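You operate a simulated robot arm through the tools that you are given. There is no shell and no other tool. Be economical: measure what you need, move in short steps, check, and stop when the job is done.

You are at the controls of a simulated robot arm. One attempt, no reset.

## Task
Stop the fan, grease the filter drawer's runner, then restart the fan.
Fine: use the brush and the tin and put the brush back; the drawer is shut before the fan runs. Set down upright: blue brush. Where these are worked on the way, their far stop is far enough and under half their travel is too little: filter drawer. A coat counts when it lies all over at full strength: go over it till it gets no stronger.

The check looks at the end state, three seconds after you hand in, the way a careful person would. Anything else that was tipped, shoved, dropped, spilled or broken makes it a failure.

## Robot
A 7-joint arm with a two-finger parallel gripper on a trunk, on a base that drives. Base frame: it is fixed to the floor where the robot stands at the start and does not move with it; the origin is under the middle of the robot, x ahead of it, y to its left, z up. Readings come in mm, degrees, newtons and seconds.
With the tool pointing down near the work surface it reaches from about 240 to 580 mm from the robot's upright axis, wherever it stands. Its first joint turns from -166.0 to 166.0 degrees. Places, roughly: cabinet isolator [400, -200, 900]; fan switch [200, -300, 900]; filter drawer [400, -300, 700]. Payload 3.4 kg.
The TCP is the grasp point between the finger pads, 30 mm short of the fingertips. In the tool frame z runs along the fingers and y along their closing line. Largest opening 94 mm; finger width 28, thickness 10; the body of the gripper, 50 by 96 mm, starts 55 mm behind the TCP.
Orientation is told as [roll, pitch, yaw] about the base's x, y, z axes, in that order, counted from this pose: with the fingers straight down and closing along the base's y, the tool's x points along the base's -x, its y along +y and its z along -z.

## Interface
- The arm moves only by the tool jog_arm. Its argument "motion" is text: rows parted by semicolons, each of 7 numbers parted by spaces: the shift along the tool's x, y, z in mm, then the turn, a rotation vector about the tool's x, y, z in degrees, then the opening in per cent of the stroke, from 0 (shut) to 100 (fully open). In form: tx ty tz rx ry rz gripper; .... A call has 1 to 10 rows; each row shifts and turns the commanded pose from where the row before left it, along the tool's axes as they then stand. Each row takes 0.2 s and may step no farther than 50 mm and 8.6 degrees from the row before; otherwise, or with a gripper value out of range, the whole call is refused. A pose out of reach is approached as far as the arm can. The call stops where the force on the tool passes 60 N (or 10 N more than at its start, if that is more) or the arm is blocked; 0.2 s more then pass. Each finger travels about 72 mm/s and halts on what it meets, pressing with about 38 N; the grip force reading is that of the motor and also rises with nothing between the fingers. The clock runs only during rows and for 0.2 s after the last one: add rows that do not move to give the fingers time. The reply holds the time, the measured pose of the TCP, the force on the tool along the base axes, the opening and the grip force, in the units named above and with some noise, with the torque about the TCP (base axes, N m) and any sound that the robot's microphone picked up.
- Cameras (640 x 400 px; columns grow to the right, rows downward): "scene" is now at [-8.9, 94.9, 1378.4]; the picture's right is [-0.74, -0.67, 0.00], its down [-0.51, 0.56, -0.65] and it looks along [0.44, -0.48, -0.76] (base axes); focal length 254 px, centre (320, 200). "wrist" rides on the gripper at [76, 14, -103] in the tool frame; the picture's right is [-0.18, 0.98, 0.00], its down [-0.75, -0.14, -0.64] and it looks along [-0.63, -0.12, 0.77] (tool axes); focal length 243 px, centre (320, 200). There is no depth. A picture from a camera that has moved, and an enlarged one, comes with that camera's place and axes in the base frame and with its lens.
- snapshot(camera): a new picture of that camera. The clock stands still meanwhile.
- move_column(by): slides the trunk up (or, below 0, down) by that many mm; the arm and the scene camera ride with it, the base frame stays. It gives what a move gives, with no picture.
- roll_base(legs): drives the robot by 1 to 6 legs, each [ahead, left, turn to the left] in mm, mm and degrees, along the robot's own axes; the way and the turn of a leg run together, so that a leg with both is an arc; at most 1500 mm and 180 degrees a leg. The arm and the cameras ride along, it lands a little off, and it stops where it bumps. It gives what a move gives.
- aim_head(pan, tilt): turns the head with the scene camera to pan (to the left, within 155 degrees either way) and tilt (down, from -29 to 69), counted from straight ahead of the robot. It gives what a move gives.
- close_up(camera, box): a new picture of the part [left, top, right, bottom] of that camera's present view, enlarged. The clock stands still meanwhile.
- sign_off(): hands the job in; it is judged then, once.

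Work in short steps. Places have to be worked out from the pictures, the camera data and where the tool is seen: move nearer, look again, correct. Check each grasp and each placing, and mend what went wrong. You have 120 turns and 90 pictures in all, those below and enlarged ones among them. Open the gripper and draw the arm clear of the work before you hand the job in, unless the task says otherwise; then end with one line.

The tools are called after "Request:" by a JSON object that holds its "api" and its "payload". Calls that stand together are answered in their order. jog_arm: Moves the arm, as the interface text tells. Its arguments: {"type":"object","properties":{"motion":{"type":"string"}},"required":["motion"]} The other tools are called the same way: move_column (by) slides the trunk up or down; roll_base (legs) drives the base; aim_head (pan, tilt) turns the head that bears the scene camera; snapshot (camera) takes a picture; close_up (camera, box) takes an enlarged picture of a part of a camera's view; sign_off () hands the job in.

At the start:

```text
clock: 0.0
ee_pos: [400.8, -84.3, 1021.7]
ee_rot: [0.0, 0.0, 0.0]
ft_force: [0.6, 1.3, 0.6]
wrist_torque: [0.03, 0.03, 0.01]
finger_gap: 94.0
grasp_force: 0.0
trunk travel left (down, up): [-50.0, 336.0]
robot x, y, heading: [-1.7, -1.8, -0.1]
head pan, tilt: [-47.6, 49.4]
```

scene: 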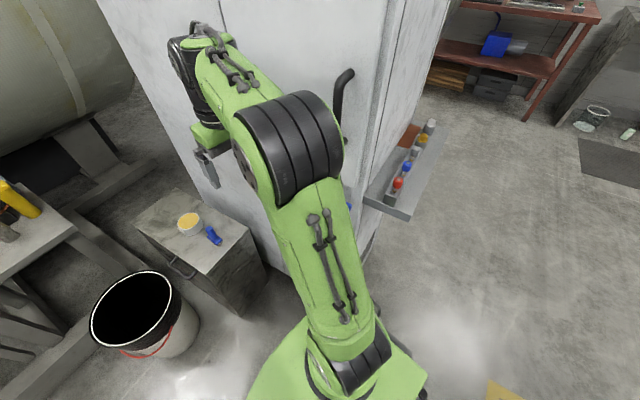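
wrist: 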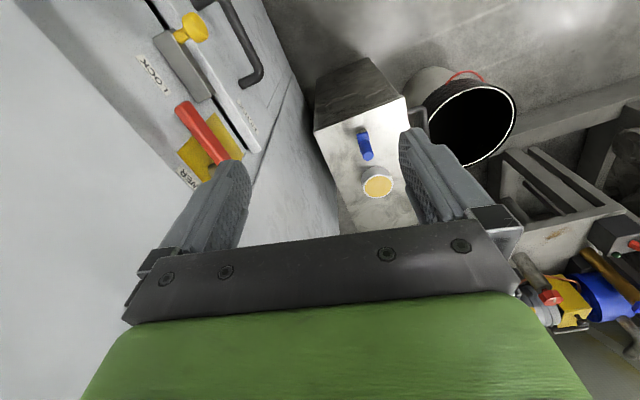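

I'll look closer at the panel, the stand with tin and brush, and the cabinet face.

Request:
{"api": "close_up", "payload": {"camera": "scene", "box": [320, 60, 480, 260]}}

Request:
{"api": "close_up", "payload": {"camera": "wrist", "box": [120, 0, 440, 200]}}

Request:
{"api": "close_up", "payload": {"camera": "scene", "box": [120, 170, 280, 290]}}

```text
2.00 times, centred on (400, 160) of scene
camera zoom: at [-8.9, 94.9, 1378.4], right [-0.74, -0.67, 0.0], down [-0.51, 0.56, -0.65], along [0.44, -0.48, -0.76], focal length 509 px, centre (160, 280)
```

zoom: 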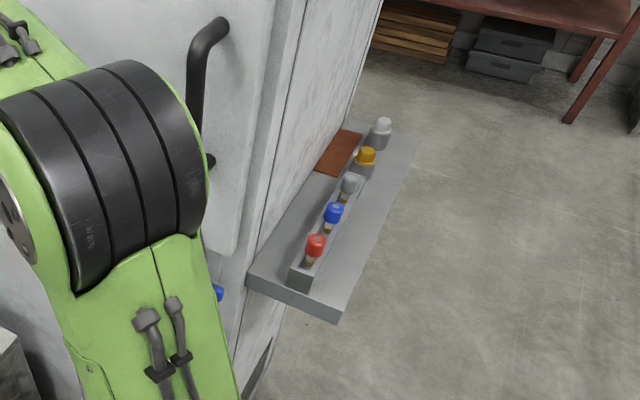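

```text
2.00 times, centred on (280, 100) of wrist
camera zoom: at [324.0, -68.2, 1124.8], right [0.18, 0.98, 0.0], down [0.75, -0.14, 0.64], along [0.63, -0.12, -0.77], focal length 485 px, centre (400, 400)
```

zoom: 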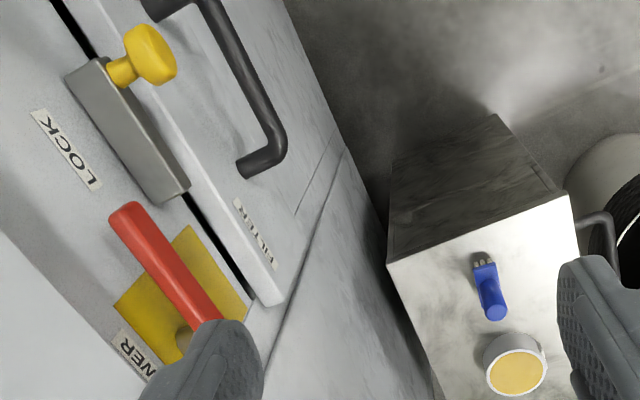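

```text
3.33 times, centred on (200, 230) of scene
camera zoom: at [-8.9, 94.9, 1378.4], right [-0.74, -0.67, 0.0], down [-0.51, 0.56, -0.65], along [0.44, -0.48, -0.76], focal length 848 px, centre (720, 100)
```

zoom: 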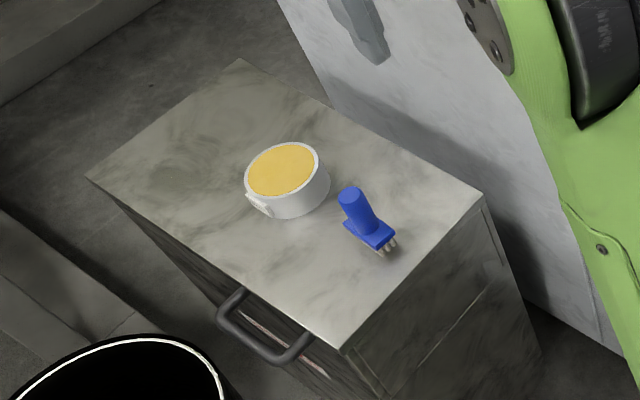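

I need the free space around before driving; I look to the left and straight ahead.

Request:
{"api": "aim_head", "payload": {"pan": 60, "tilt": 45}}

Request:
{"api": "snapshot", "payload": {"camera": "scene"}}

Request:
{"api": "aim_head", "payload": {"pan": 0, "tilt": 50}}

Request:
{"api": "snapshot", "payload": {"camera": "scene"}}

```text
clock: 1.9
ee_pos: [398.9, -84.0, 1021.6]
ee_rot: [0.0, 0.0, 0.0]
ft_force: [-0.3, 0.8, -0.5]
wrist_torque: [0.02, 0.02, -0.04]
finger_gap: 93.8
grasp_force: 0.1
trunk travel left (down, up): [-50.0, 336.0]
robot x, y, heading: [0.2, 0.9, 0.1]
head pan, tilt: [60.0, 45.0]
```

```text
84 pictures are left
camera scene: at [-20.5, 222.6, 1384.5], right [0.87, -0.5, 0.0], down [-0.35, -0.61, -0.71], along [0.35, 0.61, -0.71], focal length 254 px, centre (320, 200)
```

scene: 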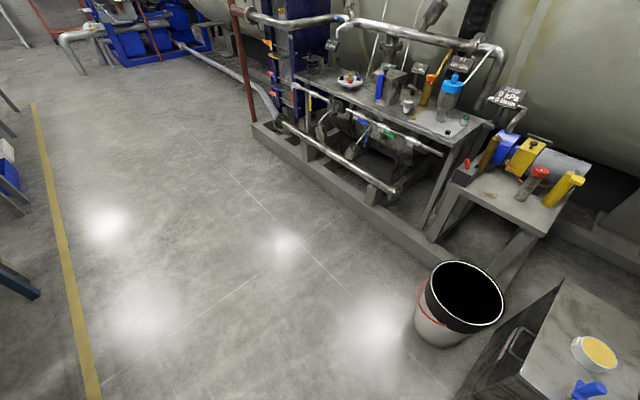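

```text
clock: 3.1
ee_pos: [398.6, -83.4, 1022.0]
ee_rot: [0.0, -0.1, 0.1]
ft_force: [0.0, 0.1, 0.2]
wrist_torque: [-0.03, -0.01, 0.0]
finger_gap: 94.4
grasp_force: 0.0
trunk travel left (down, up): [-50.0, 336.0]
robot x, y, heading: [-1.1, 0.7, -0.1]
head pan, tilt: [0.0, 50.0]
```

```text
83 pictures are left
camera scene: at [15.8, 152.3, 1377.6], right [0.0, -1.0, 0.0], down [-0.77, 0.0, -0.64], along [0.64, 0.0, -0.77], focal length 254 px, centre (320, 200)
```

scene: 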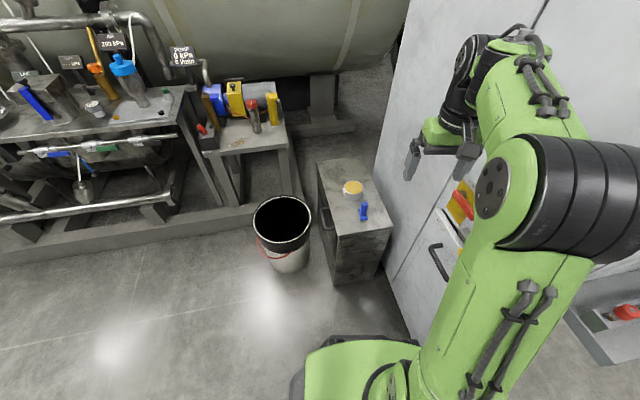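

Left is clear. I drive left 600 mm and look at the cabinet face.

Request:
{"api": "roll_base", "payload": {"legs": [[0, 600, 0]]}}

Request:
{"api": "aim_head", "payload": {"pan": -65, "tilt": 35}}

Request:
{"api": "snapshot", "payload": {"camera": "scene"}}

```text
clock: 6.5
ee_pos: [401.9, 507.9, 1020.9]
ee_rot: [0.0, 0.0, -0.8]
ft_force: [-0.5, 0.7, -0.1]
wrist_torque: [-0.01, 0.0, 0.02]
finger_gap: 94.0
grasp_force: 0.0
trunk travel left (down, up): [-50.0, 336.0]
robot x, y, heading: [-0.4, 597.0, -0.6]
head pan, tilt: [0.0, 50.0]
```

```text
clock: 7.9
ee_pos: [402.3, 507.3, 1022.1]
ee_rot: [0.0, 0.0, -0.6]
ft_force: [-0.2, 0.4, -0.7]
wrist_torque: [-0.03, 0.0, -0.02]
finger_gap: 94.1
grasp_force: 0.1
trunk travel left (down, up): [-50.0, 336.0]
robot x, y, heading: [2.8, 598.9, -0.7]
head pan, tilt: [-65.0, 35.0]
```

```text
82 pictures are left
camera scene: at [-19.5, 668.7, 1399.3], right [-0.91, -0.41, 0.0], down [-0.24, 0.52, -0.82], along [0.34, -0.75, -0.57], focal length 254 px, centre (320, 200)
```

scene: 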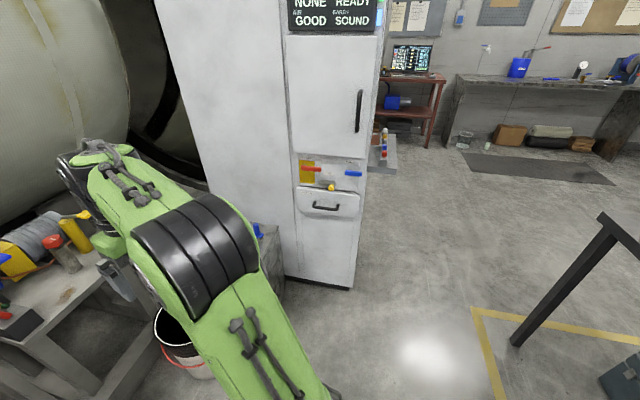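

Request:
{"api": "close_up", "payload": {"camera": "scene", "box": [280, 140, 408, 220]}}

Request:
{"api": "close_up", "payload": {"camera": "scene", "box": [280, 0, 440, 100]}}

```text
5.00 times, centred on (344, 180) of scene
camera zoom: at [-19.5, 668.7, 1399.3], right [-0.91, -0.41, 0.0], down [-0.24, 0.52, -0.82], along [0.34, -0.75, -0.57], focal length 1272 px, centre (200, 300)
```

zoom: 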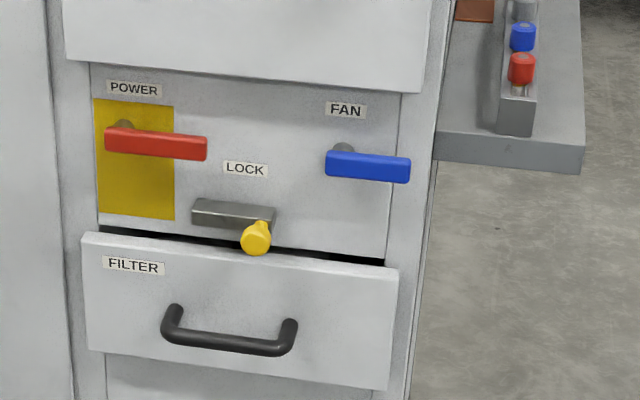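

```text
4.00 times, centred on (360, 50) of scene
camera zoom: at [-19.5, 668.7, 1399.3], right [-0.91, -0.41, 0.0], down [-0.24, 0.52, -0.82], along [0.34, -0.75, -0.57], focal length 1017 px, centre (160, 800)
```

zoom: 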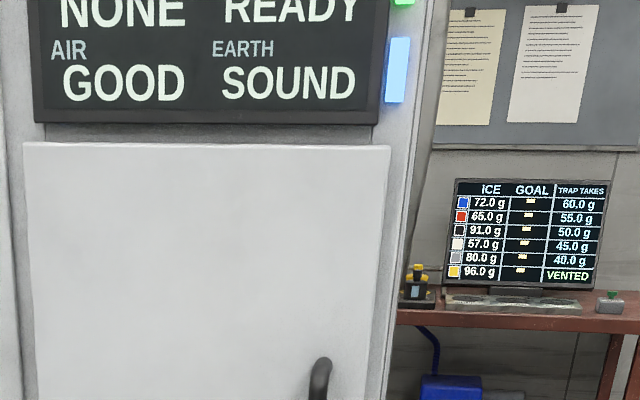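

I tilt up to read the cabinet's display.

Request:
{"api": "aim_head", "payload": {"pan": -65, "tilt": 5}}

Request:
{"api": "close_up", "payload": {"camera": "scene", "box": [240, 40, 480, 190]}}

```text
clock: 8.8
ee_pos: [402.4, 506.8, 1020.7]
ee_rot: [0.1, 0.0, -0.7]
ft_force: [0.2, 0.3, -0.6]
wrist_torque: [0.01, 0.02, -0.04]
finger_gap: 93.9
grasp_force: 0.2
trunk travel left (down, up): [-50.0, 336.0]
robot x, y, heading: [2.8, 596.9, -0.8]
head pan, tilt: [-65.0, 5.0]
```

```text
2.67 times, centred on (360, 115) of scene
camera zoom: at [-18.0, 665.2, 1447.4], right [-0.91, -0.41, 0.0], down [-0.04, 0.08, -1.0], along [0.41, -0.91, -0.09], focal length 678 px, centre (213, 427)
```

zoom: 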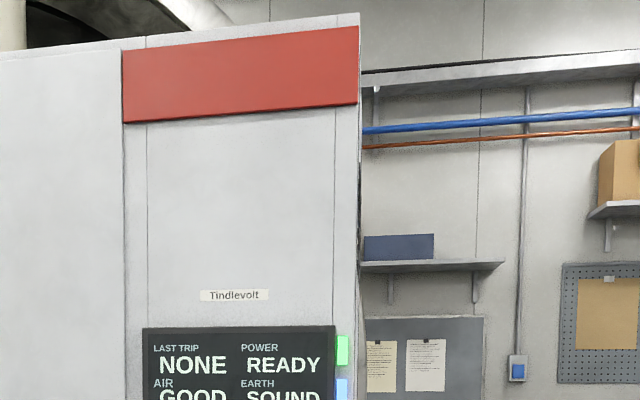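

Panel layout is clear: POWER (leave alone), FAN blue lever, LOCK slide with yellow knob, FILTER drawer. I'll turn to face the cabinet (heading -90) and park around (350, 340).

Request:
{"api": "roll_base", "payload": {"legs": [[0, 0, -90], [200, 350, 0]]}}

Request:
{"api": "aim_head", "payload": {"pan": -15, "tilt": 45}}

Request:
{"api": "snapshot", "payload": {"camera": "scene"}}

Request:
{"api": "snapshot", "payload": {"camera": "wrist"}}

```text
clock: 15.0
ee_pos: [250.4, 10.1, 1021.7]
ee_rot: [-0.1, -0.1, -90.1]
ft_force: [-0.1, -0.7, 0.8]
wrist_torque: [0.02, 0.0, 0.02]
finger_gap: 93.9
grasp_force: 0.0
trunk travel left (down, up): [-50.0, 336.0]
robot x, y, heading: [337.7, 409.9, -90.2]
head pan, tilt: [-65.0, 5.0]
stopped in leg 2: the robot was blocked; the commanded pose is now the measured one
```

```text
clock: 16.2
ee_pos: [250.7, 11.2, 1020.9]
ee_rot: [0.0, 0.0, -90.0]
ft_force: [0.7, 0.4, -0.2]
wrist_torque: [-0.04, -0.03, 0.02]
finger_gap: 94.1
grasp_force: 0.0
trunk travel left (down, up): [-50.0, 336.0]
robot x, y, heading: [334.5, 408.1, -89.8]
head pan, tilt: [-15.0, 45.0]
```

```text
78 pictures are left
camera scene: at [463.9, 392.4, 1384.5], right [-0.97, 0.26, 0.0], down [0.18, 0.68, -0.71], along [-0.18, -0.68, -0.71], focal length 254 px, centre (320, 200)
```

scene: 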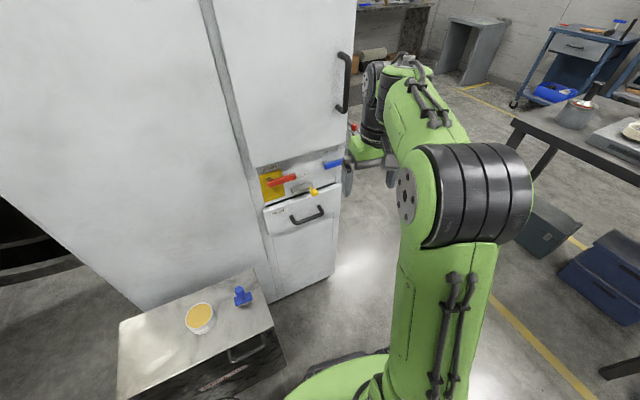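

```text
77 pictures are left
camera wrist: at [265.4, 89.1, 1124.8], right [0.98, -0.19, 0.0], down [-0.14, -0.75, 0.64], along [-0.12, -0.63, -0.77], focal length 243 px, centre (320, 200)
```

wrist: 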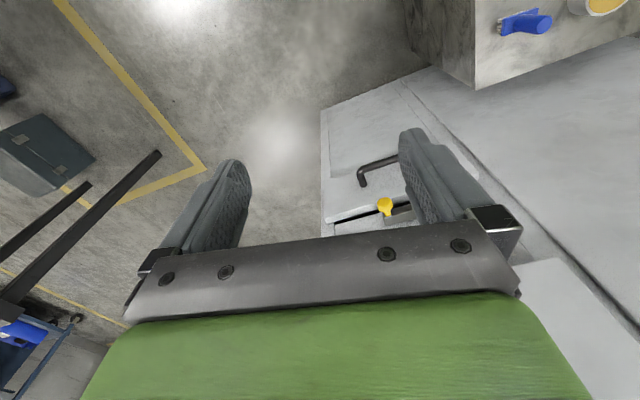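

The base was blocked near its goal; I check the bucket to the left.

Request:
{"api": "aim_head", "payload": {"pan": 60, "tilt": 60}}

Request:
{"api": "snapshot", "payload": {"camera": "scene"}}

```text
clock: 17.6
ee_pos: [249.9, 11.1, 1022.2]
ee_rot: [0.0, 0.0, -90.2]
ft_force: [-0.5, -0.1, 0.2]
wrist_torque: [0.01, 0.0, 0.04]
finger_gap: 94.1
grasp_force: 0.1
trunk travel left (down, up): [-50.0, 336.0]
robot x, y, heading: [332.5, 407.0, -90.0]
head pan, tilt: [60.0, 60.0]
```

```text
76 pictures are left
camera scene: at [542.8, 437.4, 1365.0], right [-0.5, -0.86, 0.0], down [-0.75, 0.43, -0.5], along [0.43, -0.25, -0.87], focal length 254 px, centre (320, 200)
```

scene: 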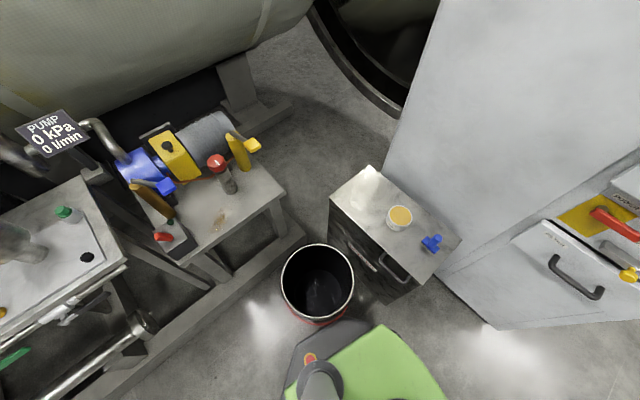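

The cabinet face turns out yawed about 15° (its foot runs from ~(590,-230) to ~(185,-345)). I move off the bucket and square up to the panel.

Request:
{"api": "roll_base", "payload": {"legs": [[0, -180, 0], [60, 0, 15]]}}

Request:
{"api": "aim_head", "payload": {"pan": 20, "tilt": 45}}

Request:
{"api": "snapshot", "payload": {"camera": "scene"}}

```text
clock: 20.1
ee_pos: [181.1, -56.6, 1021.6]
ee_rot: [0.0, 0.0, -75.4]
ft_force: [0.2, -0.9, 0.7]
wrist_torque: [0.01, 0.01, -0.02]
finger_gap: 94.0
grasp_force: 0.1
trunk travel left (down, up): [-50.0, 336.0]
robot x, y, heading: [159.5, 351.7, -75.1]
head pan, tilt: [60.0, 60.0]
```

```text
clock: 21.1
ee_pos: [180.4, -56.3, 1022.3]
ee_rot: [0.0, 0.0, -75.3]
ft_force: [0.4, -0.7, 0.3]
wrist_torque: [0.01, -0.03, -0.03]
finger_gap: 93.8
grasp_force: 0.1
trunk travel left (down, up): [-50.0, 336.0]
robot x, y, heading: [158.7, 349.6, -75.2]
head pan, tilt: [20.0, 45.0]
```

```text
75 pictures are left
camera scene: at [336.7, 381.0, 1384.4], right [-0.82, -0.57, 0.0], down [-0.4, 0.58, -0.71], along [0.4, -0.58, -0.71], focal length 254 px, centre (320, 200)
```

scene: 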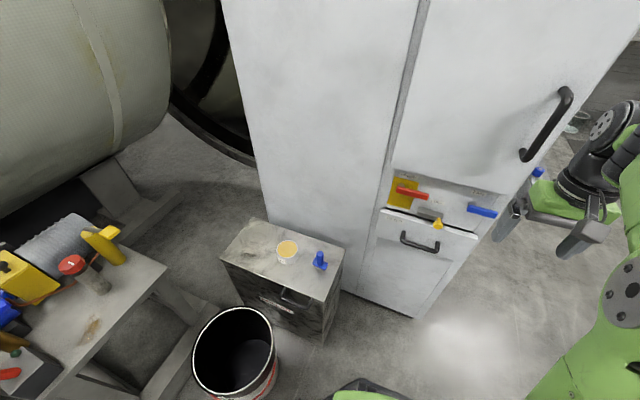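

Request:
{"api": "close_up", "payload": {"camera": "scene", "box": [370, 160, 530, 260]}}

Request:
{"api": "snapshot", "payload": {"camera": "wrist"}}

```text
4.00 times, centred on (450, 210) of scene
camera zoom: at [336.7, 381.0, 1384.4], right [-0.82, -0.57, 0.0], down [-0.4, 0.58, -0.71], along [0.4, -0.58, -0.71], focal length 1017 px, centre (-200, 160)
```

zoom: 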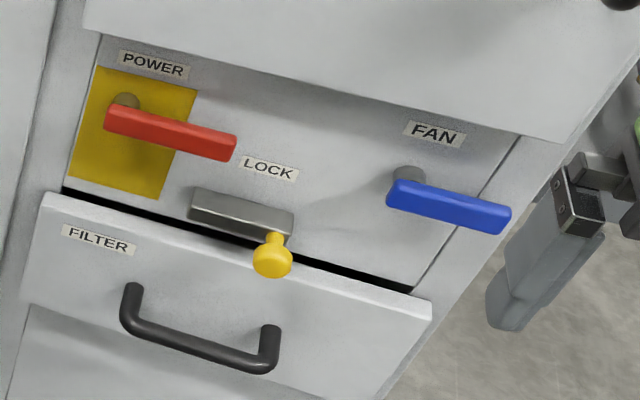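

```text
73 pictures are left
camera wrist: at [175.3, 22.1, 1124.8], right [1.0, 0.07, 0.0], down [0.05, -0.76, 0.64], along [0.05, -0.64, -0.77], focal length 243 px, centre (320, 200)
```

wrist: 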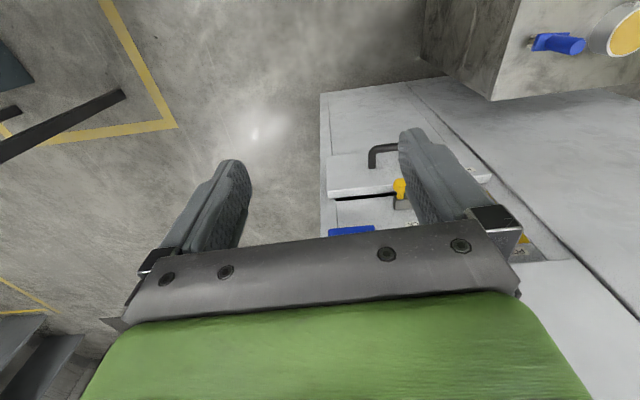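

Estimates: fan lever tip ~(209,-238,891), knob ~(324,-207,810), handle ~(344,-185,706). I pitch the tool forward in place to point at the panel.

Request:
{"api": "jog_arm", "payload": {"motion": "0 0 0 0 -8.5 0 50; 0 0 0 0 -8.5 0 0; 0 0 0 0 -8.5 0 0; 0 0 0 0 -8.5 0 0; 0 0 0 0 -8.5 0 0; 0 0 0 0 -8.5 0 0; 0 0 0 0 -8.5 0 0; 0 0 0 0 -8.5 0 0; 0 0 0 0 -8.5 0 0; 0 0 0 0 -8.5 0 0"}}

Request:
{"api": "snapshot", "payload": {"camera": "wrist"}}

```text
clock: 23.3
ee_pos: [164.0, -66.7, 1043.2]
ee_rot: [-1.1, -81.3, -74.0]
ft_force: [0.2, -0.4, -0.3]
wrist_torque: [0.0, 0.0, 0.03]
finger_gap: 0.0
grasp_force: 33.0
out of reach, approached as far as the arm can: row 10
trunk travel left (down, up): [-50.0, 336.0]
robot x, y, heading: [161.6, 350.4, -74.9]
head pan, tilt: [20.0, 45.0]
```

```text
72 pictures are left
camera wrist: at [150.6, 48.2, 983.8], right [0.96, 0.22, 0.18], down [-0.27, 0.47, 0.84], along [0.11, -0.85, 0.51], focal length 243 px, centre (320, 200)
```

wrist: 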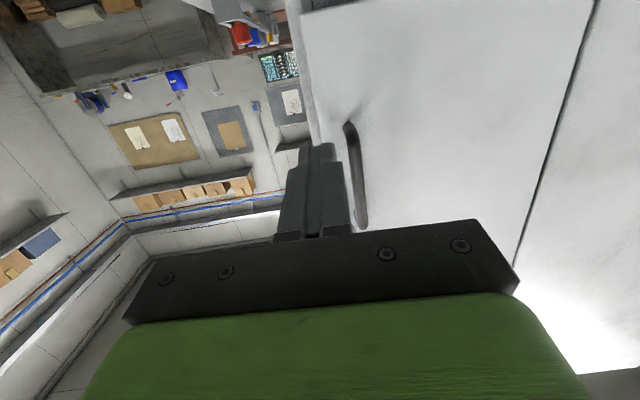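

The wrist runs into a limit here; I lower and check the orientation.

Request:
{"api": "jog_arm", "payload": {"motion": "40 0 0 0 0 0 0; 40 0 0 0 0 0 0; 40 0 0 0 0 0 0; 0 0 0 0 -5 0 0; 0 0 0 0 0 0 0"}}

```text
clock: 24.5
ee_pos: [135.5, -75.7, 1024.3]
ee_rot: [-4.9, -86.3, -70.4]
ft_force: [-0.3, -0.4, 1.1]
wrist_torque: [0.0, 0.01, -0.06]
finger_gap: 0.0
grasp_force: 33.3
out of reach, approached as far as the arm can: row 1, 2, 3, 4
trunk travel left (down, up): [-50.0, 336.0]
robot x, y, heading: [163.2, 353.9, -75.3]
head pan, tilt: [20.0, 45.0]
```

Request:
{"api": "jog_arm", "payload": {"motion": "20 30 30 0 0 0 0; 20 20 30 0 0 0 0; 20 0 30 0 0 0 0; 20 0 20 0 0 0 0; 0 0 0 0 0 0 0"}}

Request:
{"api": "snapshot", "payload": {"camera": "scene"}}

```text
clock: 25.7
ee_pos: [209.2, -163.1, 935.4]
ee_rot: [-4.7, -86.2, -70.6]
ft_force: [0.1, -0.8, 0.3]
wrist_torque: [0.0, 0.01, 0.0]
finger_gap: 0.0
grasp_force: 33.0
trunk travel left (down, up): [-50.0, 336.0]
robot x, y, heading: [161.3, 351.5, -75.6]
head pan, tilt: [20.0, 45.0]
```

```text
71 pictures are left
camera scene: at [336.6, 381.0, 1384.5], right [-0.82, -0.57, 0.0], down [-0.4, 0.58, -0.71], along [0.4, -0.58, -0.71], focal length 254 px, centre (320, 200)
```

scene: 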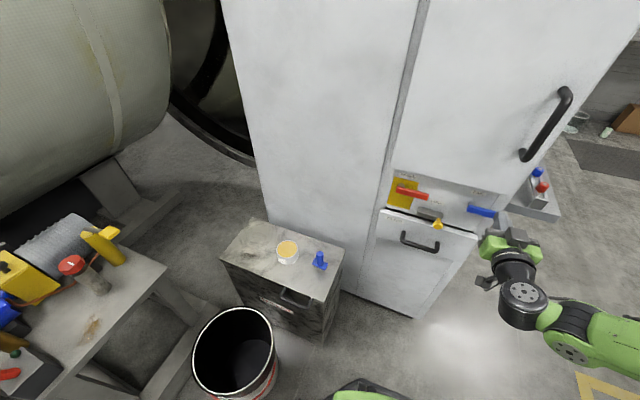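

Now reach works farther out. I look through the wrist camera at the lever.

Request:
{"api": "snapshot", "payload": {"camera": "wrist"}}

Request:
{"api": "close_up", "payload": {"camera": "scene", "box": [430, 160, 590, 260]}}

```text
70 pictures are left
camera wrist: at [195.9, -54.6, 867.2], right [0.95, 0.24, 0.18], down [-0.28, 0.54, 0.8], along [0.09, -0.81, 0.58], focal length 243 px, centre (320, 200)
```

wrist: 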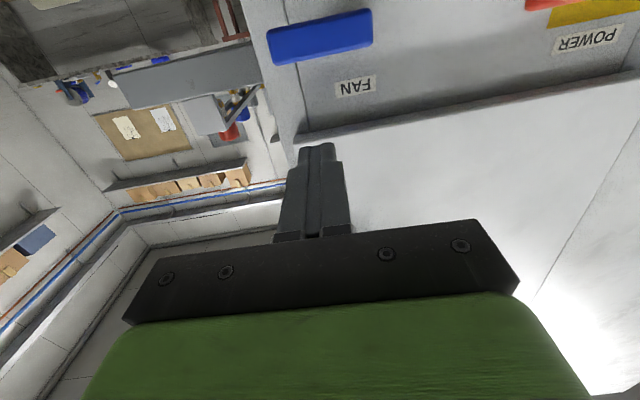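

```text
4.00 times, centred on (510, 210) of scene
camera zoom: at [336.6, 381.0, 1384.5], right [-0.82, -0.57, 0.0], down [-0.4, 0.58, -0.71], along [0.4, -0.58, -0.71], focal length 1017 px, centre (-440, 160)
```

zoom: 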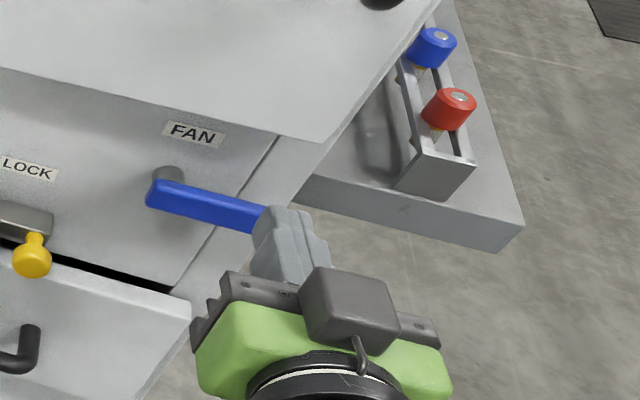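

Lever lies at z≈875, x 203–270, with ~50 mm clear above it under the door. I'll slide the closed fingers in above its tip.

Request:
{"api": "jog_arm", "payload": {"motion": "20 -5 0 0 -3 0 0; 0 -5 20 0 0 0 0; 0 0 20 0 0 0 0; 0 0 15 0 0 0 0; 0 0 0 0 0 0 0"}}

Request:
{"api": "snapshot", "payload": {"camera": "wrist"}}

Request:
{"api": "close_up", "payload": {"camera": "scene", "box": [430, 160, 590, 260]}}

```text
clock: 26.9
ee_pos: [213.7, -217.0, 915.8]
ee_rot: [-19.1, -89.2, -56.1]
ft_force: [0.2, -0.4, 0.4]
wrist_torque: [-0.02, 0.04, 0.02]
finger_gap: 0.2
grasp_force: 32.8
trunk travel left (down, up): [-50.0, 336.0]
robot x, y, heading: [165.4, 352.4, -75.3]
head pan, tilt: [20.0, 45.0]
```

```text
68 pictures are left
camera wrist: at [201.7, -111.6, 840.5], right [0.95, 0.25, 0.18], down [-0.29, 0.58, 0.76], along [0.09, -0.78, 0.62], focal length 243 px, centre (320, 200)
```

wrist: 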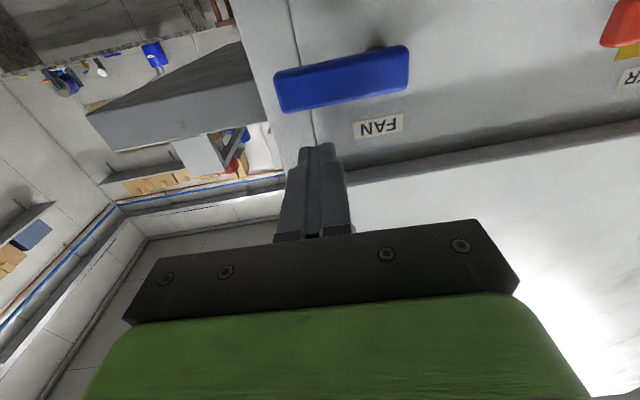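

```text
4.00 times, centred on (510, 210) of scene
camera zoom: at [336.7, 380.9, 1384.5], right [-0.82, -0.57, 0.0], down [-0.4, 0.58, -0.71], along [0.4, -0.58, -0.71], focal length 1017 px, centre (-440, 160)
```

zoom: 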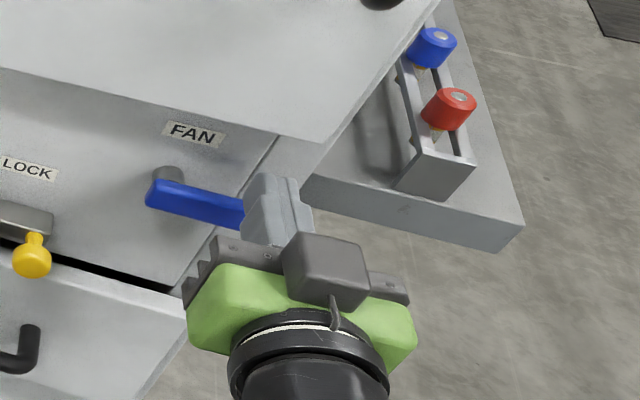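

Lever tip front is at about (206,-249,872), panel face ~37 mm behind. I go 18 mm further in, then press down along an arc in steps.

Request:
{"api": "jog_arm", "payload": {"motion": "0 0 18 0 0 0 0; 10 0 0 0 0 0 0; 10 0 0 0 0 0 0; 8 0 0 0 0 0 0; 0 0 0 0 0 0 0"}}

Request:
{"api": "snapshot", "payload": {"camera": "wrist"}}

```text
clock: 28.1
ee_pos: [217.9, -236.3, 886.2]
ee_rot: [-19.0, -89.2, -56.1]
ft_force: [-1.6, 0.4, 0.1]
wrist_torque: [0.0, -0.03, -0.04]
finger_gap: 0.1
grasp_force: 32.8
trunk travel left (down, up): [-50.0, 336.0]
robot x, y, heading: [162.3, 352.7, -75.2]
head pan, tilt: [20.0, 45.0]
```

```text
66 pictures are left
camera wrist: at [205.3, -130.8, 811.4], right [0.95, 0.25, 0.18], down [-0.29, 0.58, 0.76], along [0.09, -0.78, 0.62], focal length 243 px, centre (320, 200)
```

wrist: 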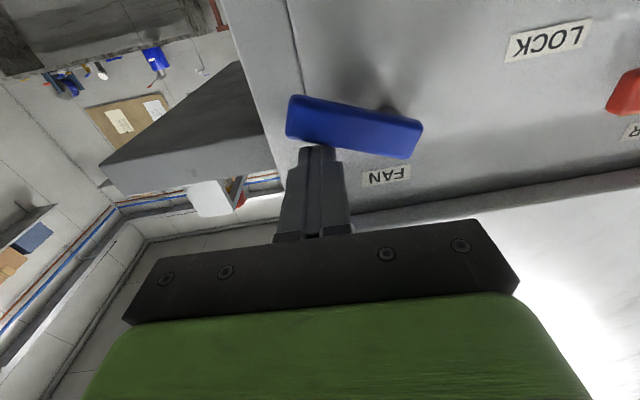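

The lever swings down freely. I continue along the arc.

Request:
{"api": "jog_arm", "payload": {"motion": "12 0 0 0 0 0 0; 12 3 0 0 0 0 0; 10 5 0 0 0 0 0; 9 8 0 0 0 0 0; 0 0 0 0 0 0 0"}}

Request:
{"api": "snapshot", "payload": {"camera": "wrist"}}

```text
clock: 29.3
ee_pos: [232.5, -232.9, 842.6]
ee_rot: [-19.7, -89.1, -55.5]
ft_force: [-0.3, 0.9, 0.0]
wrist_torque: [-0.01, -0.03, -0.02]
finger_gap: 0.0
grasp_force: 33.3
trunk travel left (down, up): [-50.0, 336.0]
robot x, y, heading: [160.6, 352.5, -75.3]
head pan, tilt: [20.0, 45.0]
```

```text
65 pictures are left
camera wrist: at [220.3, -126.3, 768.3], right [0.95, 0.25, 0.18], down [-0.29, 0.58, 0.76], along [0.09, -0.78, 0.62], focal length 243 px, centre (320, 200)
```

wrist: 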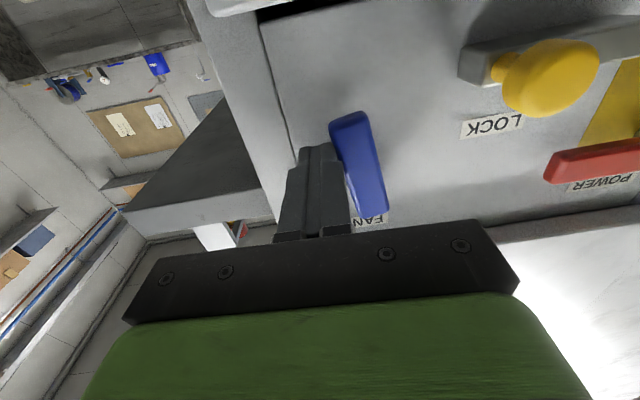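

Nearly vertical; I push it left to its stop.

Request:
{"api": "jog_arm", "payload": {"motion": "4 8 0 0 0 0 0; 0 6 0 0 0 0 0; 0 5 0 0 0 0 0; 0 5 0 0 0 0 0; 0 0 0 0 0 0 0"}}

Request:
{"api": "snapshot", "payload": {"camera": "wrist"}}

```text
clock: 30.5
ee_pos: [242.1, -229.1, 838.4]
ee_rot: [-10.8, -89.3, -66.0]
ft_force: [-46.6, -15.7, 3.0]
wrist_torque: [0.11, -0.63, -1.38]
finger_gap: 0.0
grasp_force: 32.7
trunk travel left (down, up): [-50.0, 336.0]
robot x, y, heading: [161.9, 349.2, -75.4]
head pan, tilt: [20.0, 45.0]
```

```text
64 pictures are left
camera wrist: at [232.7, -123.0, 764.4], right [0.96, 0.22, 0.18], down [-0.28, 0.58, 0.76], along [0.06, -0.78, 0.62], focal length 243 px, centre (320, 200)
```

wrist: 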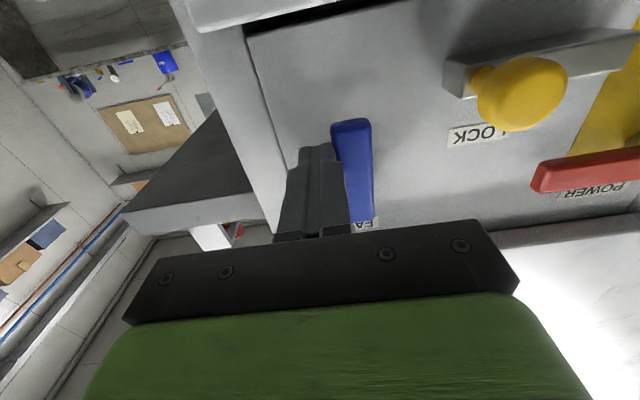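

Stop reached at vertical. I release, back out, and check the display and the lock.

Request:
{"api": "jog_arm", "payload": {"motion": "0 -15 0 0 0 0 0; 0 0 -30 0 0 0 0; 0 0 -30 0 0 0 0; 0 30 -30 0 0 0 0; 0 0 0 0 0 0 0"}}

Request:
{"api": "snapshot", "payload": {"camera": "wrist"}}

Request:
{"api": "aim_head", "payload": {"pan": 12, "tilt": 20}}

Request:
{"api": "snapshot", "payload": {"camera": "scene"}}

```text
clock: 31.7
ee_pos: [242.9, -136.1, 845.6]
ee_rot: [-16.2, -89.3, -59.0]
ft_force: [0.2, 0.7, 0.2]
wrist_torque: [-0.01, -0.02, 0.0]
finger_gap: 0.0
grasp_force: 33.1
out of reach, approached as far as the arm can: row 4
trunk travel left (down, up): [-50.0, 336.0]
robot x, y, heading: [161.9, 349.9, -75.4]
head pan, tilt: [20.0, 45.0]
```

```text
63 pictures are left
camera wrist: at [230.7, -31.1, 770.4], right [0.95, 0.25, 0.18], down [-0.3, 0.58, 0.76], along [0.09, -0.78, 0.62], focal length 243 px, centre (320, 200)
```

wrist: 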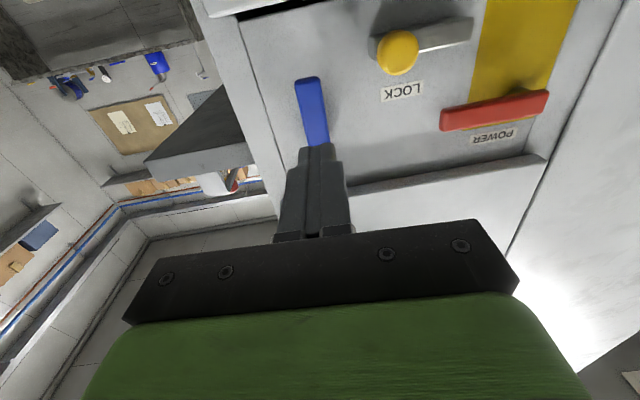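

```text
clock: 32.6
ee_pos: [243.7, -135.9, 844.4]
ee_rot: [-19.0, -89.2, -56.0]
ft_force: [0.0, 0.3, -0.3]
wrist_torque: [-0.02, -0.01, -0.02]
finger_gap: 0.0
grasp_force: 32.8
trunk travel left (down, up): [-50.0, 336.0]
robot x, y, heading: [161.8, 351.4, -75.4]
head pan, tilt: [12.0, 20.0]
```

```text
62 pictures are left
camera scene: at [332.1, 364.6, 1423.1], right [-0.89, -0.45, 0.0], down [-0.15, 0.31, -0.94], along [0.42, -0.84, -0.34], focal length 254 px, centre (320, 200)
```

scene: 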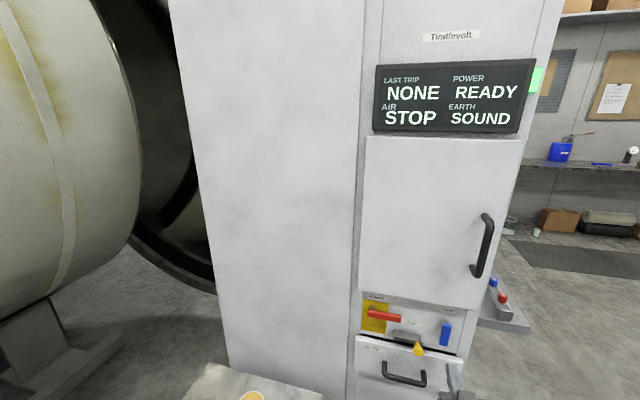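

AIR reads STOP. Now a closer look at the lock.

Request:
{"api": "close_up", "payload": {"camera": "wrist", "box": [340, 0, 500, 100]}}

Request:
{"api": "aim_head", "payload": {"pan": 15, "tilt": 50}}

Request:
{"api": "close_up", "payload": {"camera": "scene", "box": [360, 150, 488, 230]}}

```text
4.00 times, centred on (420, 50) of wrist
camera zoom: at [230.9, -31.2, 769.9], right [0.95, 0.25, 0.18], down [-0.3, 0.58, 0.76], along [0.09, -0.78, 0.62], focal length 970 px, centre (-80, 800)
```

zoom: 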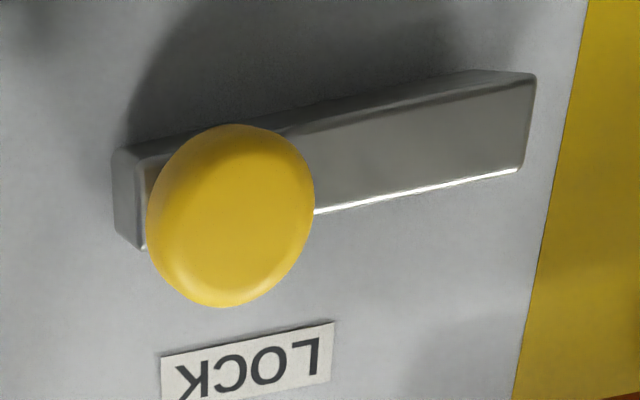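

```text
clock: 33.6
ee_pos: [242.8, -135.8, 844.8]
ee_rot: [-18.5, -89.2, -56.5]
ft_force: [-0.1, 0.3, -0.5]
wrist_torque: [-0.01, -0.01, 0.0]
finger_gap: 0.0
grasp_force: 33.2
trunk travel left (down, up): [-50.0, 336.0]
robot x, y, heading: [162.6, 350.2, -75.1]
head pan, tilt: [15.0, 50.0]
```

```text
5.00 times, centred on (424, 190) of scene
camera zoom: at [328.5, 380.8, 1377.6], right [-0.87, -0.49, 0.0], down [-0.38, 0.67, -0.64], along [0.32, -0.56, -0.77], focal length 1272 px, centre (-200, 250)
```

zoom: 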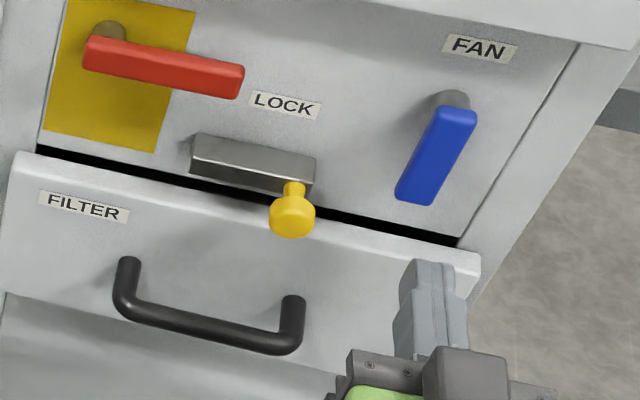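

Unlocked or not is unclear; I'll try the drawer first. I roll the tool 90° so the fingers close vertically on the handle bar.

Request:
{"api": "jog_arm", "payload": {"motion": "0 0 0 0 0 -8.5 0; 0 0 0 0 0 -8.5 0; 0 0 0 0 0 -8.5 20; 0 0 0 0 0 -8.5 40; 0 0 0 0 0 -8.5 60; 0 0 0 0 0 -8.5 60; 0 0 0 0 0 -8.5 60; 0 0 0 0 0 -8.5 60; 0 0 0 0 0 -8.5 60; 0 0 0 0 0 -8.5 60"}}

Request:
{"api": "jog_arm", "payload": {"motion": "0 20 0 0 0 -5 60; -25 30 5 0 0 0 60; -25 30 5 0 0 0 60; -20 30 0 0 0 0 60; -18 30 0 0 0 0 60; 0 0 0 0 0 0 60"}}

Request:
{"api": "snapshot", "payload": {"camera": "wrist"}}

Request:
{"api": "close_up", "payload": {"camera": "scene", "box": [340, 140, 580, 290]}}

```text
clock: 35.8
ee_pos: [206.1, -156.1, 909.0]
ee_rot: [-88.9, -4.7, 14.5]
ft_force: [-0.1, -0.2, -0.2]
wrist_torque: [-0.01, -0.03, -0.03]
finger_gap: 56.4
grasp_force: 0.0
out of reach, approached as far as the arm can: row 2, 3, 4, 5, 6, 7, 8, 9, 10
trunk travel left (down, up): [-50.0, 336.0]
robot x, y, heading: [163.0, 351.7, -75.2]
head pan, tilt: [15.0, 50.0]
```

```text
clock: 37.2
ee_pos: [291.8, -121.2, 812.0]
ee_rot: [-89.2, 0.4, 14.6]
ft_force: [0.5, 0.0, 0.2]
wrist_torque: [-0.04, 0.01, 0.03]
finger_gap: 56.5
grasp_force: 0.1
out of reach, approached as far as the arm can: row 1, 2, 3
trunk travel left (down, up): [-50.0, 336.0]
robot x, y, heading: [159.5, 351.9, -75.1]
head pan, tilt: [15.0, 50.0]
```

```text
59 pictures are left
camera wrist: at [191.8, -40.6, 798.8], right [0.17, 0.06, -0.98], down [0.57, 0.81, 0.14], along [0.81, -0.58, 0.1], focal length 243 px, centre (320, 200)
```

wrist: 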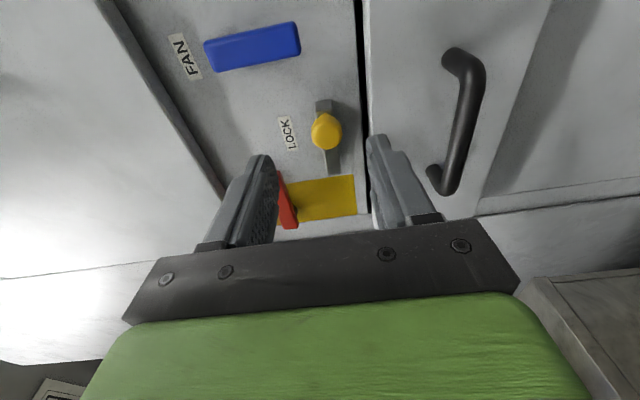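

```text
2.67 times, centred on (460, 215) of scene
camera zoom: at [328.6, 380.8, 1377.5], right [-0.87, -0.49, 0.0], down [-0.38, 0.67, -0.64], along [0.32, -0.56, -0.77], focal length 678 px, centre (-53, 160)
```

zoom: 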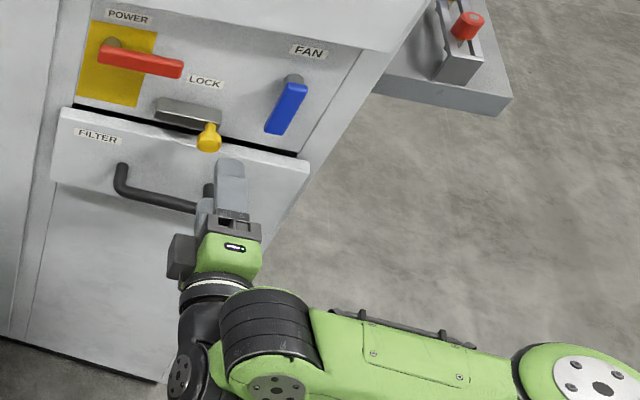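

Pose is level and good. Now I lower to the handle height (~703).

Request:
{"api": "jog_arm", "payload": {"motion": "-12 36 0 0 0 0 60; -12 36 0 0 0 0 60; -12 37 0 0 0 0 60; 0 0 0 0 0 0 60; 0 0 0 0 0 0 60"}}

Request:
{"api": "snapshot", "payload": {"camera": "wrist"}}

Request:
{"api": "close_up", "payload": {"camera": "scene", "box": [340, 140, 580, 290]}}

```text
clock: 38.4
ee_pos: [324.3, -109.9, 700.9]
ee_rot: [-89.3, 0.3, 14.7]
ft_force: [-0.2, -1.4, 0.2]
wrist_torque: [0.01, 0.01, 0.02]
finger_gap: 56.3
grasp_force: 0.1
trunk travel left (down, up): [-50.0, 336.0]
robot x, y, heading: [160.2, 347.5, -75.3]
head pan, tilt: [15.0, 50.0]
```

```text
57 pictures are left
camera wrist: at [225.2, -28.4, 688.4], right [0.17, 0.06, -0.98], down [0.57, 0.81, 0.15], along [0.81, -0.58, 0.1], focal length 243 px, centre (320, 200)
```

wrist: 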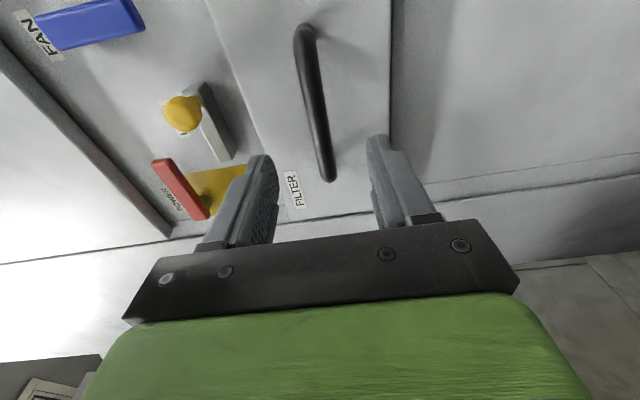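

```text
2.67 times, centred on (460, 215) of scene
camera zoom: at [328.4, 380.9, 1377.6], right [-0.87, -0.49, 0.0], down [-0.38, 0.67, -0.64], along [0.32, -0.56, -0.77], focal length 678 px, centre (-53, 160)
```

zoom: 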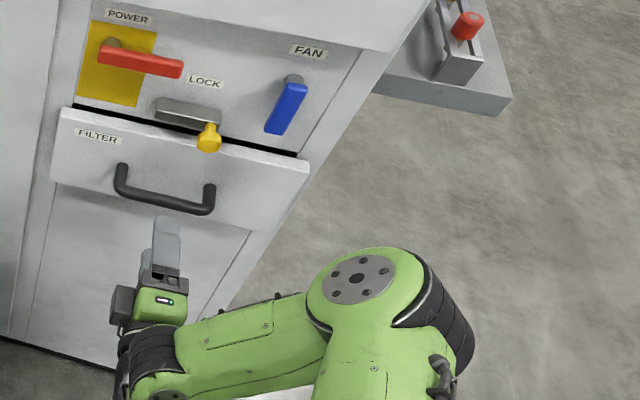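

Aligned with the bar at z≈700. I move forward 62 mm and close.

Request:
{"api": "jog_arm", "payload": {"motion": "0 0 25 0 0 0 60; 0 0 25 0 0 0 60; 0 0 12 0 0 0 60; 0 0 0 0 0 0 0; 0 0 0 0 0 0 0; 0 0 0 0 0 0 0; 0 0 0 0 0 0 0"}}

Request:
{"api": "snapshot", "payload": {"camera": "wrist"}}

```text
clock: 40.0
ee_pos: [338.7, -167.2, 699.6]
ee_rot: [-89.4, 0.3, 14.7]
ft_force: [0.0, -2.2, 16.4]
wrist_torque: [-0.29, -0.57, -0.29]
finger_gap: 15.8
grasp_force: 44.9
trunk travel left (down, up): [-50.0, 336.0]
robot x, y, heading: [157.3, 349.9, -75.5]
head pan, tilt: [15.0, 50.0]
```

```text
55 pictures are left
camera wrist: at [240.1, -87.3, 687.4], right [0.17, 0.05, -0.98], down [0.57, 0.81, 0.14], along [0.81, -0.58, 0.11], focal length 243 px, centre (320, 200)
```

wrist: 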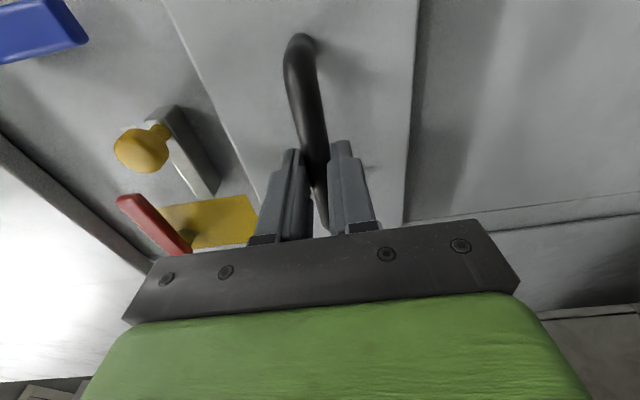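

Bar gripped (gap 15.8). A gentle arm pull tests the lock.

Request:
{"api": "jog_arm", "payload": {"motion": "0 -2 -8 0 0 0 0; 0 0 -8 0 0 0 0; 0 0 -8 0 0 0 0; 0 0 0 0 0 0 0"}}

```text
clock: 41.0
ee_pos: [336.0, -146.9, 700.4]
ee_rot: [-89.0, 0.4, 14.8]
ft_force: [-1.1, 0.8, 2.1]
wrist_torque: [0.08, -0.52, 0.33]
finger_gap: 15.7
grasp_force: 45.0
trunk travel left (down, up): [-50.0, 336.0]
robot x, y, heading: [157.7, 353.8, -75.4]
head pan, tilt: [15.0, 50.0]
```

It slides freely: not locked. I pull it out by backing the base.

Request:
{"api": "roll_base", "payload": {"legs": [[-100, 0, 0]]}}

Request:
{"api": "close_up", "payload": {"camera": "scene", "box": [320, 120, 560, 270]}}

```text
clock: 42.1
ee_pos: [314.9, -48.0, 700.5]
ee_rot: [-89.1, 0.2, 15.0]
ft_force: [37.2, 9.5, -6.4]
wrist_torque: [0.39, -0.6, 0.5]
finger_gap: 15.6
grasp_force: 45.2
trunk travel left (down, up): [-50.0, 336.0]
robot x, y, heading: [135.3, 448.7, -75.3]
head pan, tilt: [15.0, 50.0]
```

```text
2.67 times, centred on (440, 195) of scene
camera zoom: at [307.9, 479.3, 1376.9], right [-0.87, -0.49, 0.0], down [-0.38, 0.67, -0.64], along [0.31, -0.56, -0.77], focal length 678 px, centre (0, 213)
```

zoom: 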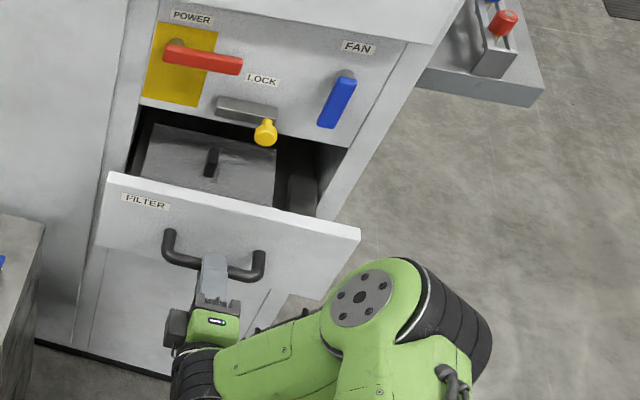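

Opening; some sideways load, so I relieve it and continue.

Request:
{"api": "jog_arm", "payload": {"motion": "-4 0 0 0 0 0 0; 0 0 0 0 0 0 0"}}

Request:
{"api": "roll_base", "payload": {"legs": [[-80, 3, 0]]}}

Request:
{"api": "close_up", "payload": {"camera": "scene", "box": [320, 90, 560, 240]}}

```text
clock: 42.7
ee_pos: [314.0, -48.1, 700.7]
ee_rot: [-88.9, 0.1, 14.9]
ft_force: [-8.7, -0.5, -5.6]
wrist_torque: [0.17, -0.22, 0.18]
finger_gap: 15.4
grasp_force: 45.2
trunk travel left (down, up): [-50.0, 336.0]
robot x, y, heading: [135.1, 448.0, -75.6]
head pan, tilt: [15.0, 50.0]
```

```text
clock: 43.8
ee_pos: [297.3, 30.3, 699.7]
ee_rot: [-89.0, 0.1, 14.9]
ft_force: [-11.7, -0.6, -9.2]
wrist_torque: [0.25, -0.12, -0.58]
finger_gap: 15.6
grasp_force: 44.3
trunk travel left (down, up): [-50.0, 336.0]
robot x, y, heading: [117.9, 528.0, -75.3]
head pan, tilt: [15.0, 50.0]
```

```text
2.67 times, centred on (440, 165) of scene
camera zoom: at [284.9, 556.6, 1377.7], right [-0.87, -0.49, 0.0], down [-0.38, 0.67, -0.64], along [0.32, -0.56, -0.77], focal length 678 px, centre (0, 293)
```

zoom: 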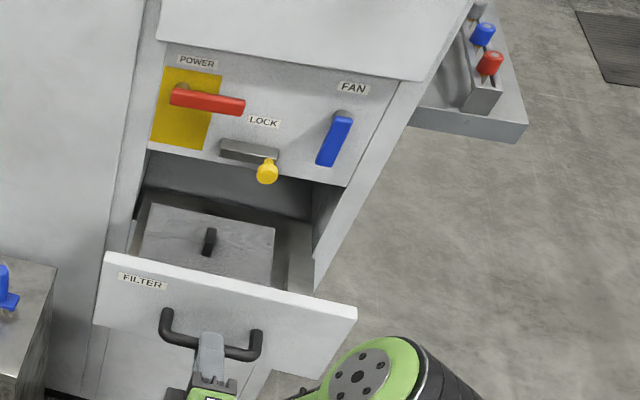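

Request:
{"api": "roll_base", "payload": {"legs": [[-60, 0, 0]]}}

Request:
{"api": "close_up", "payload": {"camera": "scene", "box": [320, 80, 560, 230]}}

```text
clock: 44.7
ee_pos: [291.7, 61.3, 700.6]
ee_rot: [-88.8, 0.1, 14.9]
ft_force: [-0.8, 2.7, -0.2]
wrist_torque: [0.09, -0.2, -0.29]
finger_gap: 15.7
grasp_force: 45.1
trunk travel left (down, up): [-50.0, 336.0]
robot x, y, heading: [109.2, 558.7, -75.1]
head pan, tilt: [15.0, 50.0]
stopped in leg 1: the force on the tool passed its limit at 149 N (the readings are from after the stop); the commanded pose is now the measured one
```

```text
2.67 times, centred on (440, 155) of scene
camera zoom: at [277.5, 589.6, 1377.6], right [-0.87, -0.5, 0.0], down [-0.38, 0.67, -0.64], along [0.32, -0.56, -0.77], focal length 678 px, centre (0, 320)
```

zoom: 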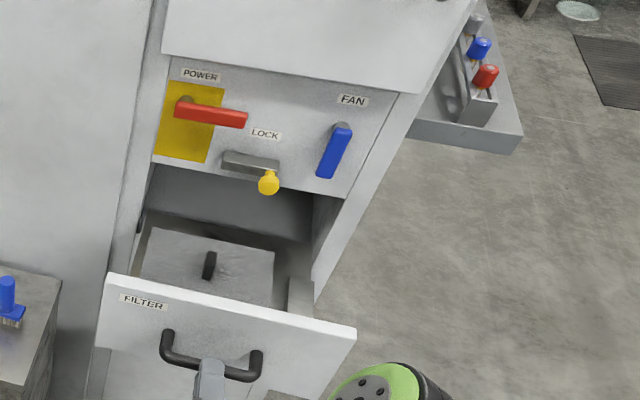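

Far stop reached (~235 mm out). I release and back the base off, then look into the drawer.

Request:
{"api": "jog_arm", "payload": {"motion": "0 0 0 0 0 0 40; 0 0 0 0 0 0 40; 0 0 0 0 0 0 40; 0 0 0 0 0 0 40"}}

Request:
{"api": "roll_base", "payload": {"legs": [[-150, 0, 0]]}}

Request:
{"api": "aim_head", "payload": {"pan": -5, "tilt": 45}}

Request:
{"api": "snapshot", "payload": {"camera": "scene"}}

```text
clock: 45.7
ee_pos: [292.3, 61.3, 699.3]
ee_rot: [-89.0, 0.1, 14.9]
ft_force: [0.6, 0.6, -0.2]
wrist_torque: [0.0, -0.01, 0.0]
finger_gap: 37.6
grasp_force: 0.0
trunk travel left (down, up): [-50.0, 336.0]
robot x, y, heading: [109.4, 558.8, -75.4]
head pan, tilt: [15.0, 50.0]
```

```text
clock: 47.0
ee_pos: [254.5, 204.8, 701.6]
ee_rot: [-89.0, 0.0, 15.0]
ft_force: [-1.3, 0.3, -0.4]
wrist_torque: [0.0, -0.01, 0.06]
finger_gap: 37.7
grasp_force: 0.0
trunk travel left (down, up): [-50.0, 336.0]
robot x, y, heading: [71.6, 700.2, -75.1]
head pan, tilt: [15.0, 50.0]
```

```text
clock: 47.9
ee_pos: [254.8, 204.0, 700.4]
ee_rot: [-88.9, 0.1, 15.0]
ft_force: [1.0, -0.8, 0.7]
wrist_torque: [0.0, 0.03, 0.02]
finger_gap: 37.7
grasp_force: 0.1
trunk travel left (down, up): [-50.0, 336.0]
robot x, y, heading: [74.3, 701.8, -75.0]
head pan, tilt: [-5.0, 45.0]
```

```text
51 pictures are left
camera scene: at [215.8, 718.1, 1384.5], right [-0.99, -0.17, 0.0], down [-0.12, 0.7, -0.71], along [0.12, -0.7, -0.71], focal length 254 px, centre (320, 200)
```

scene: 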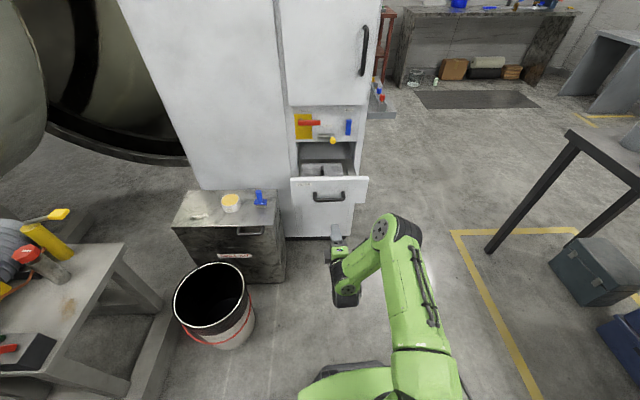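

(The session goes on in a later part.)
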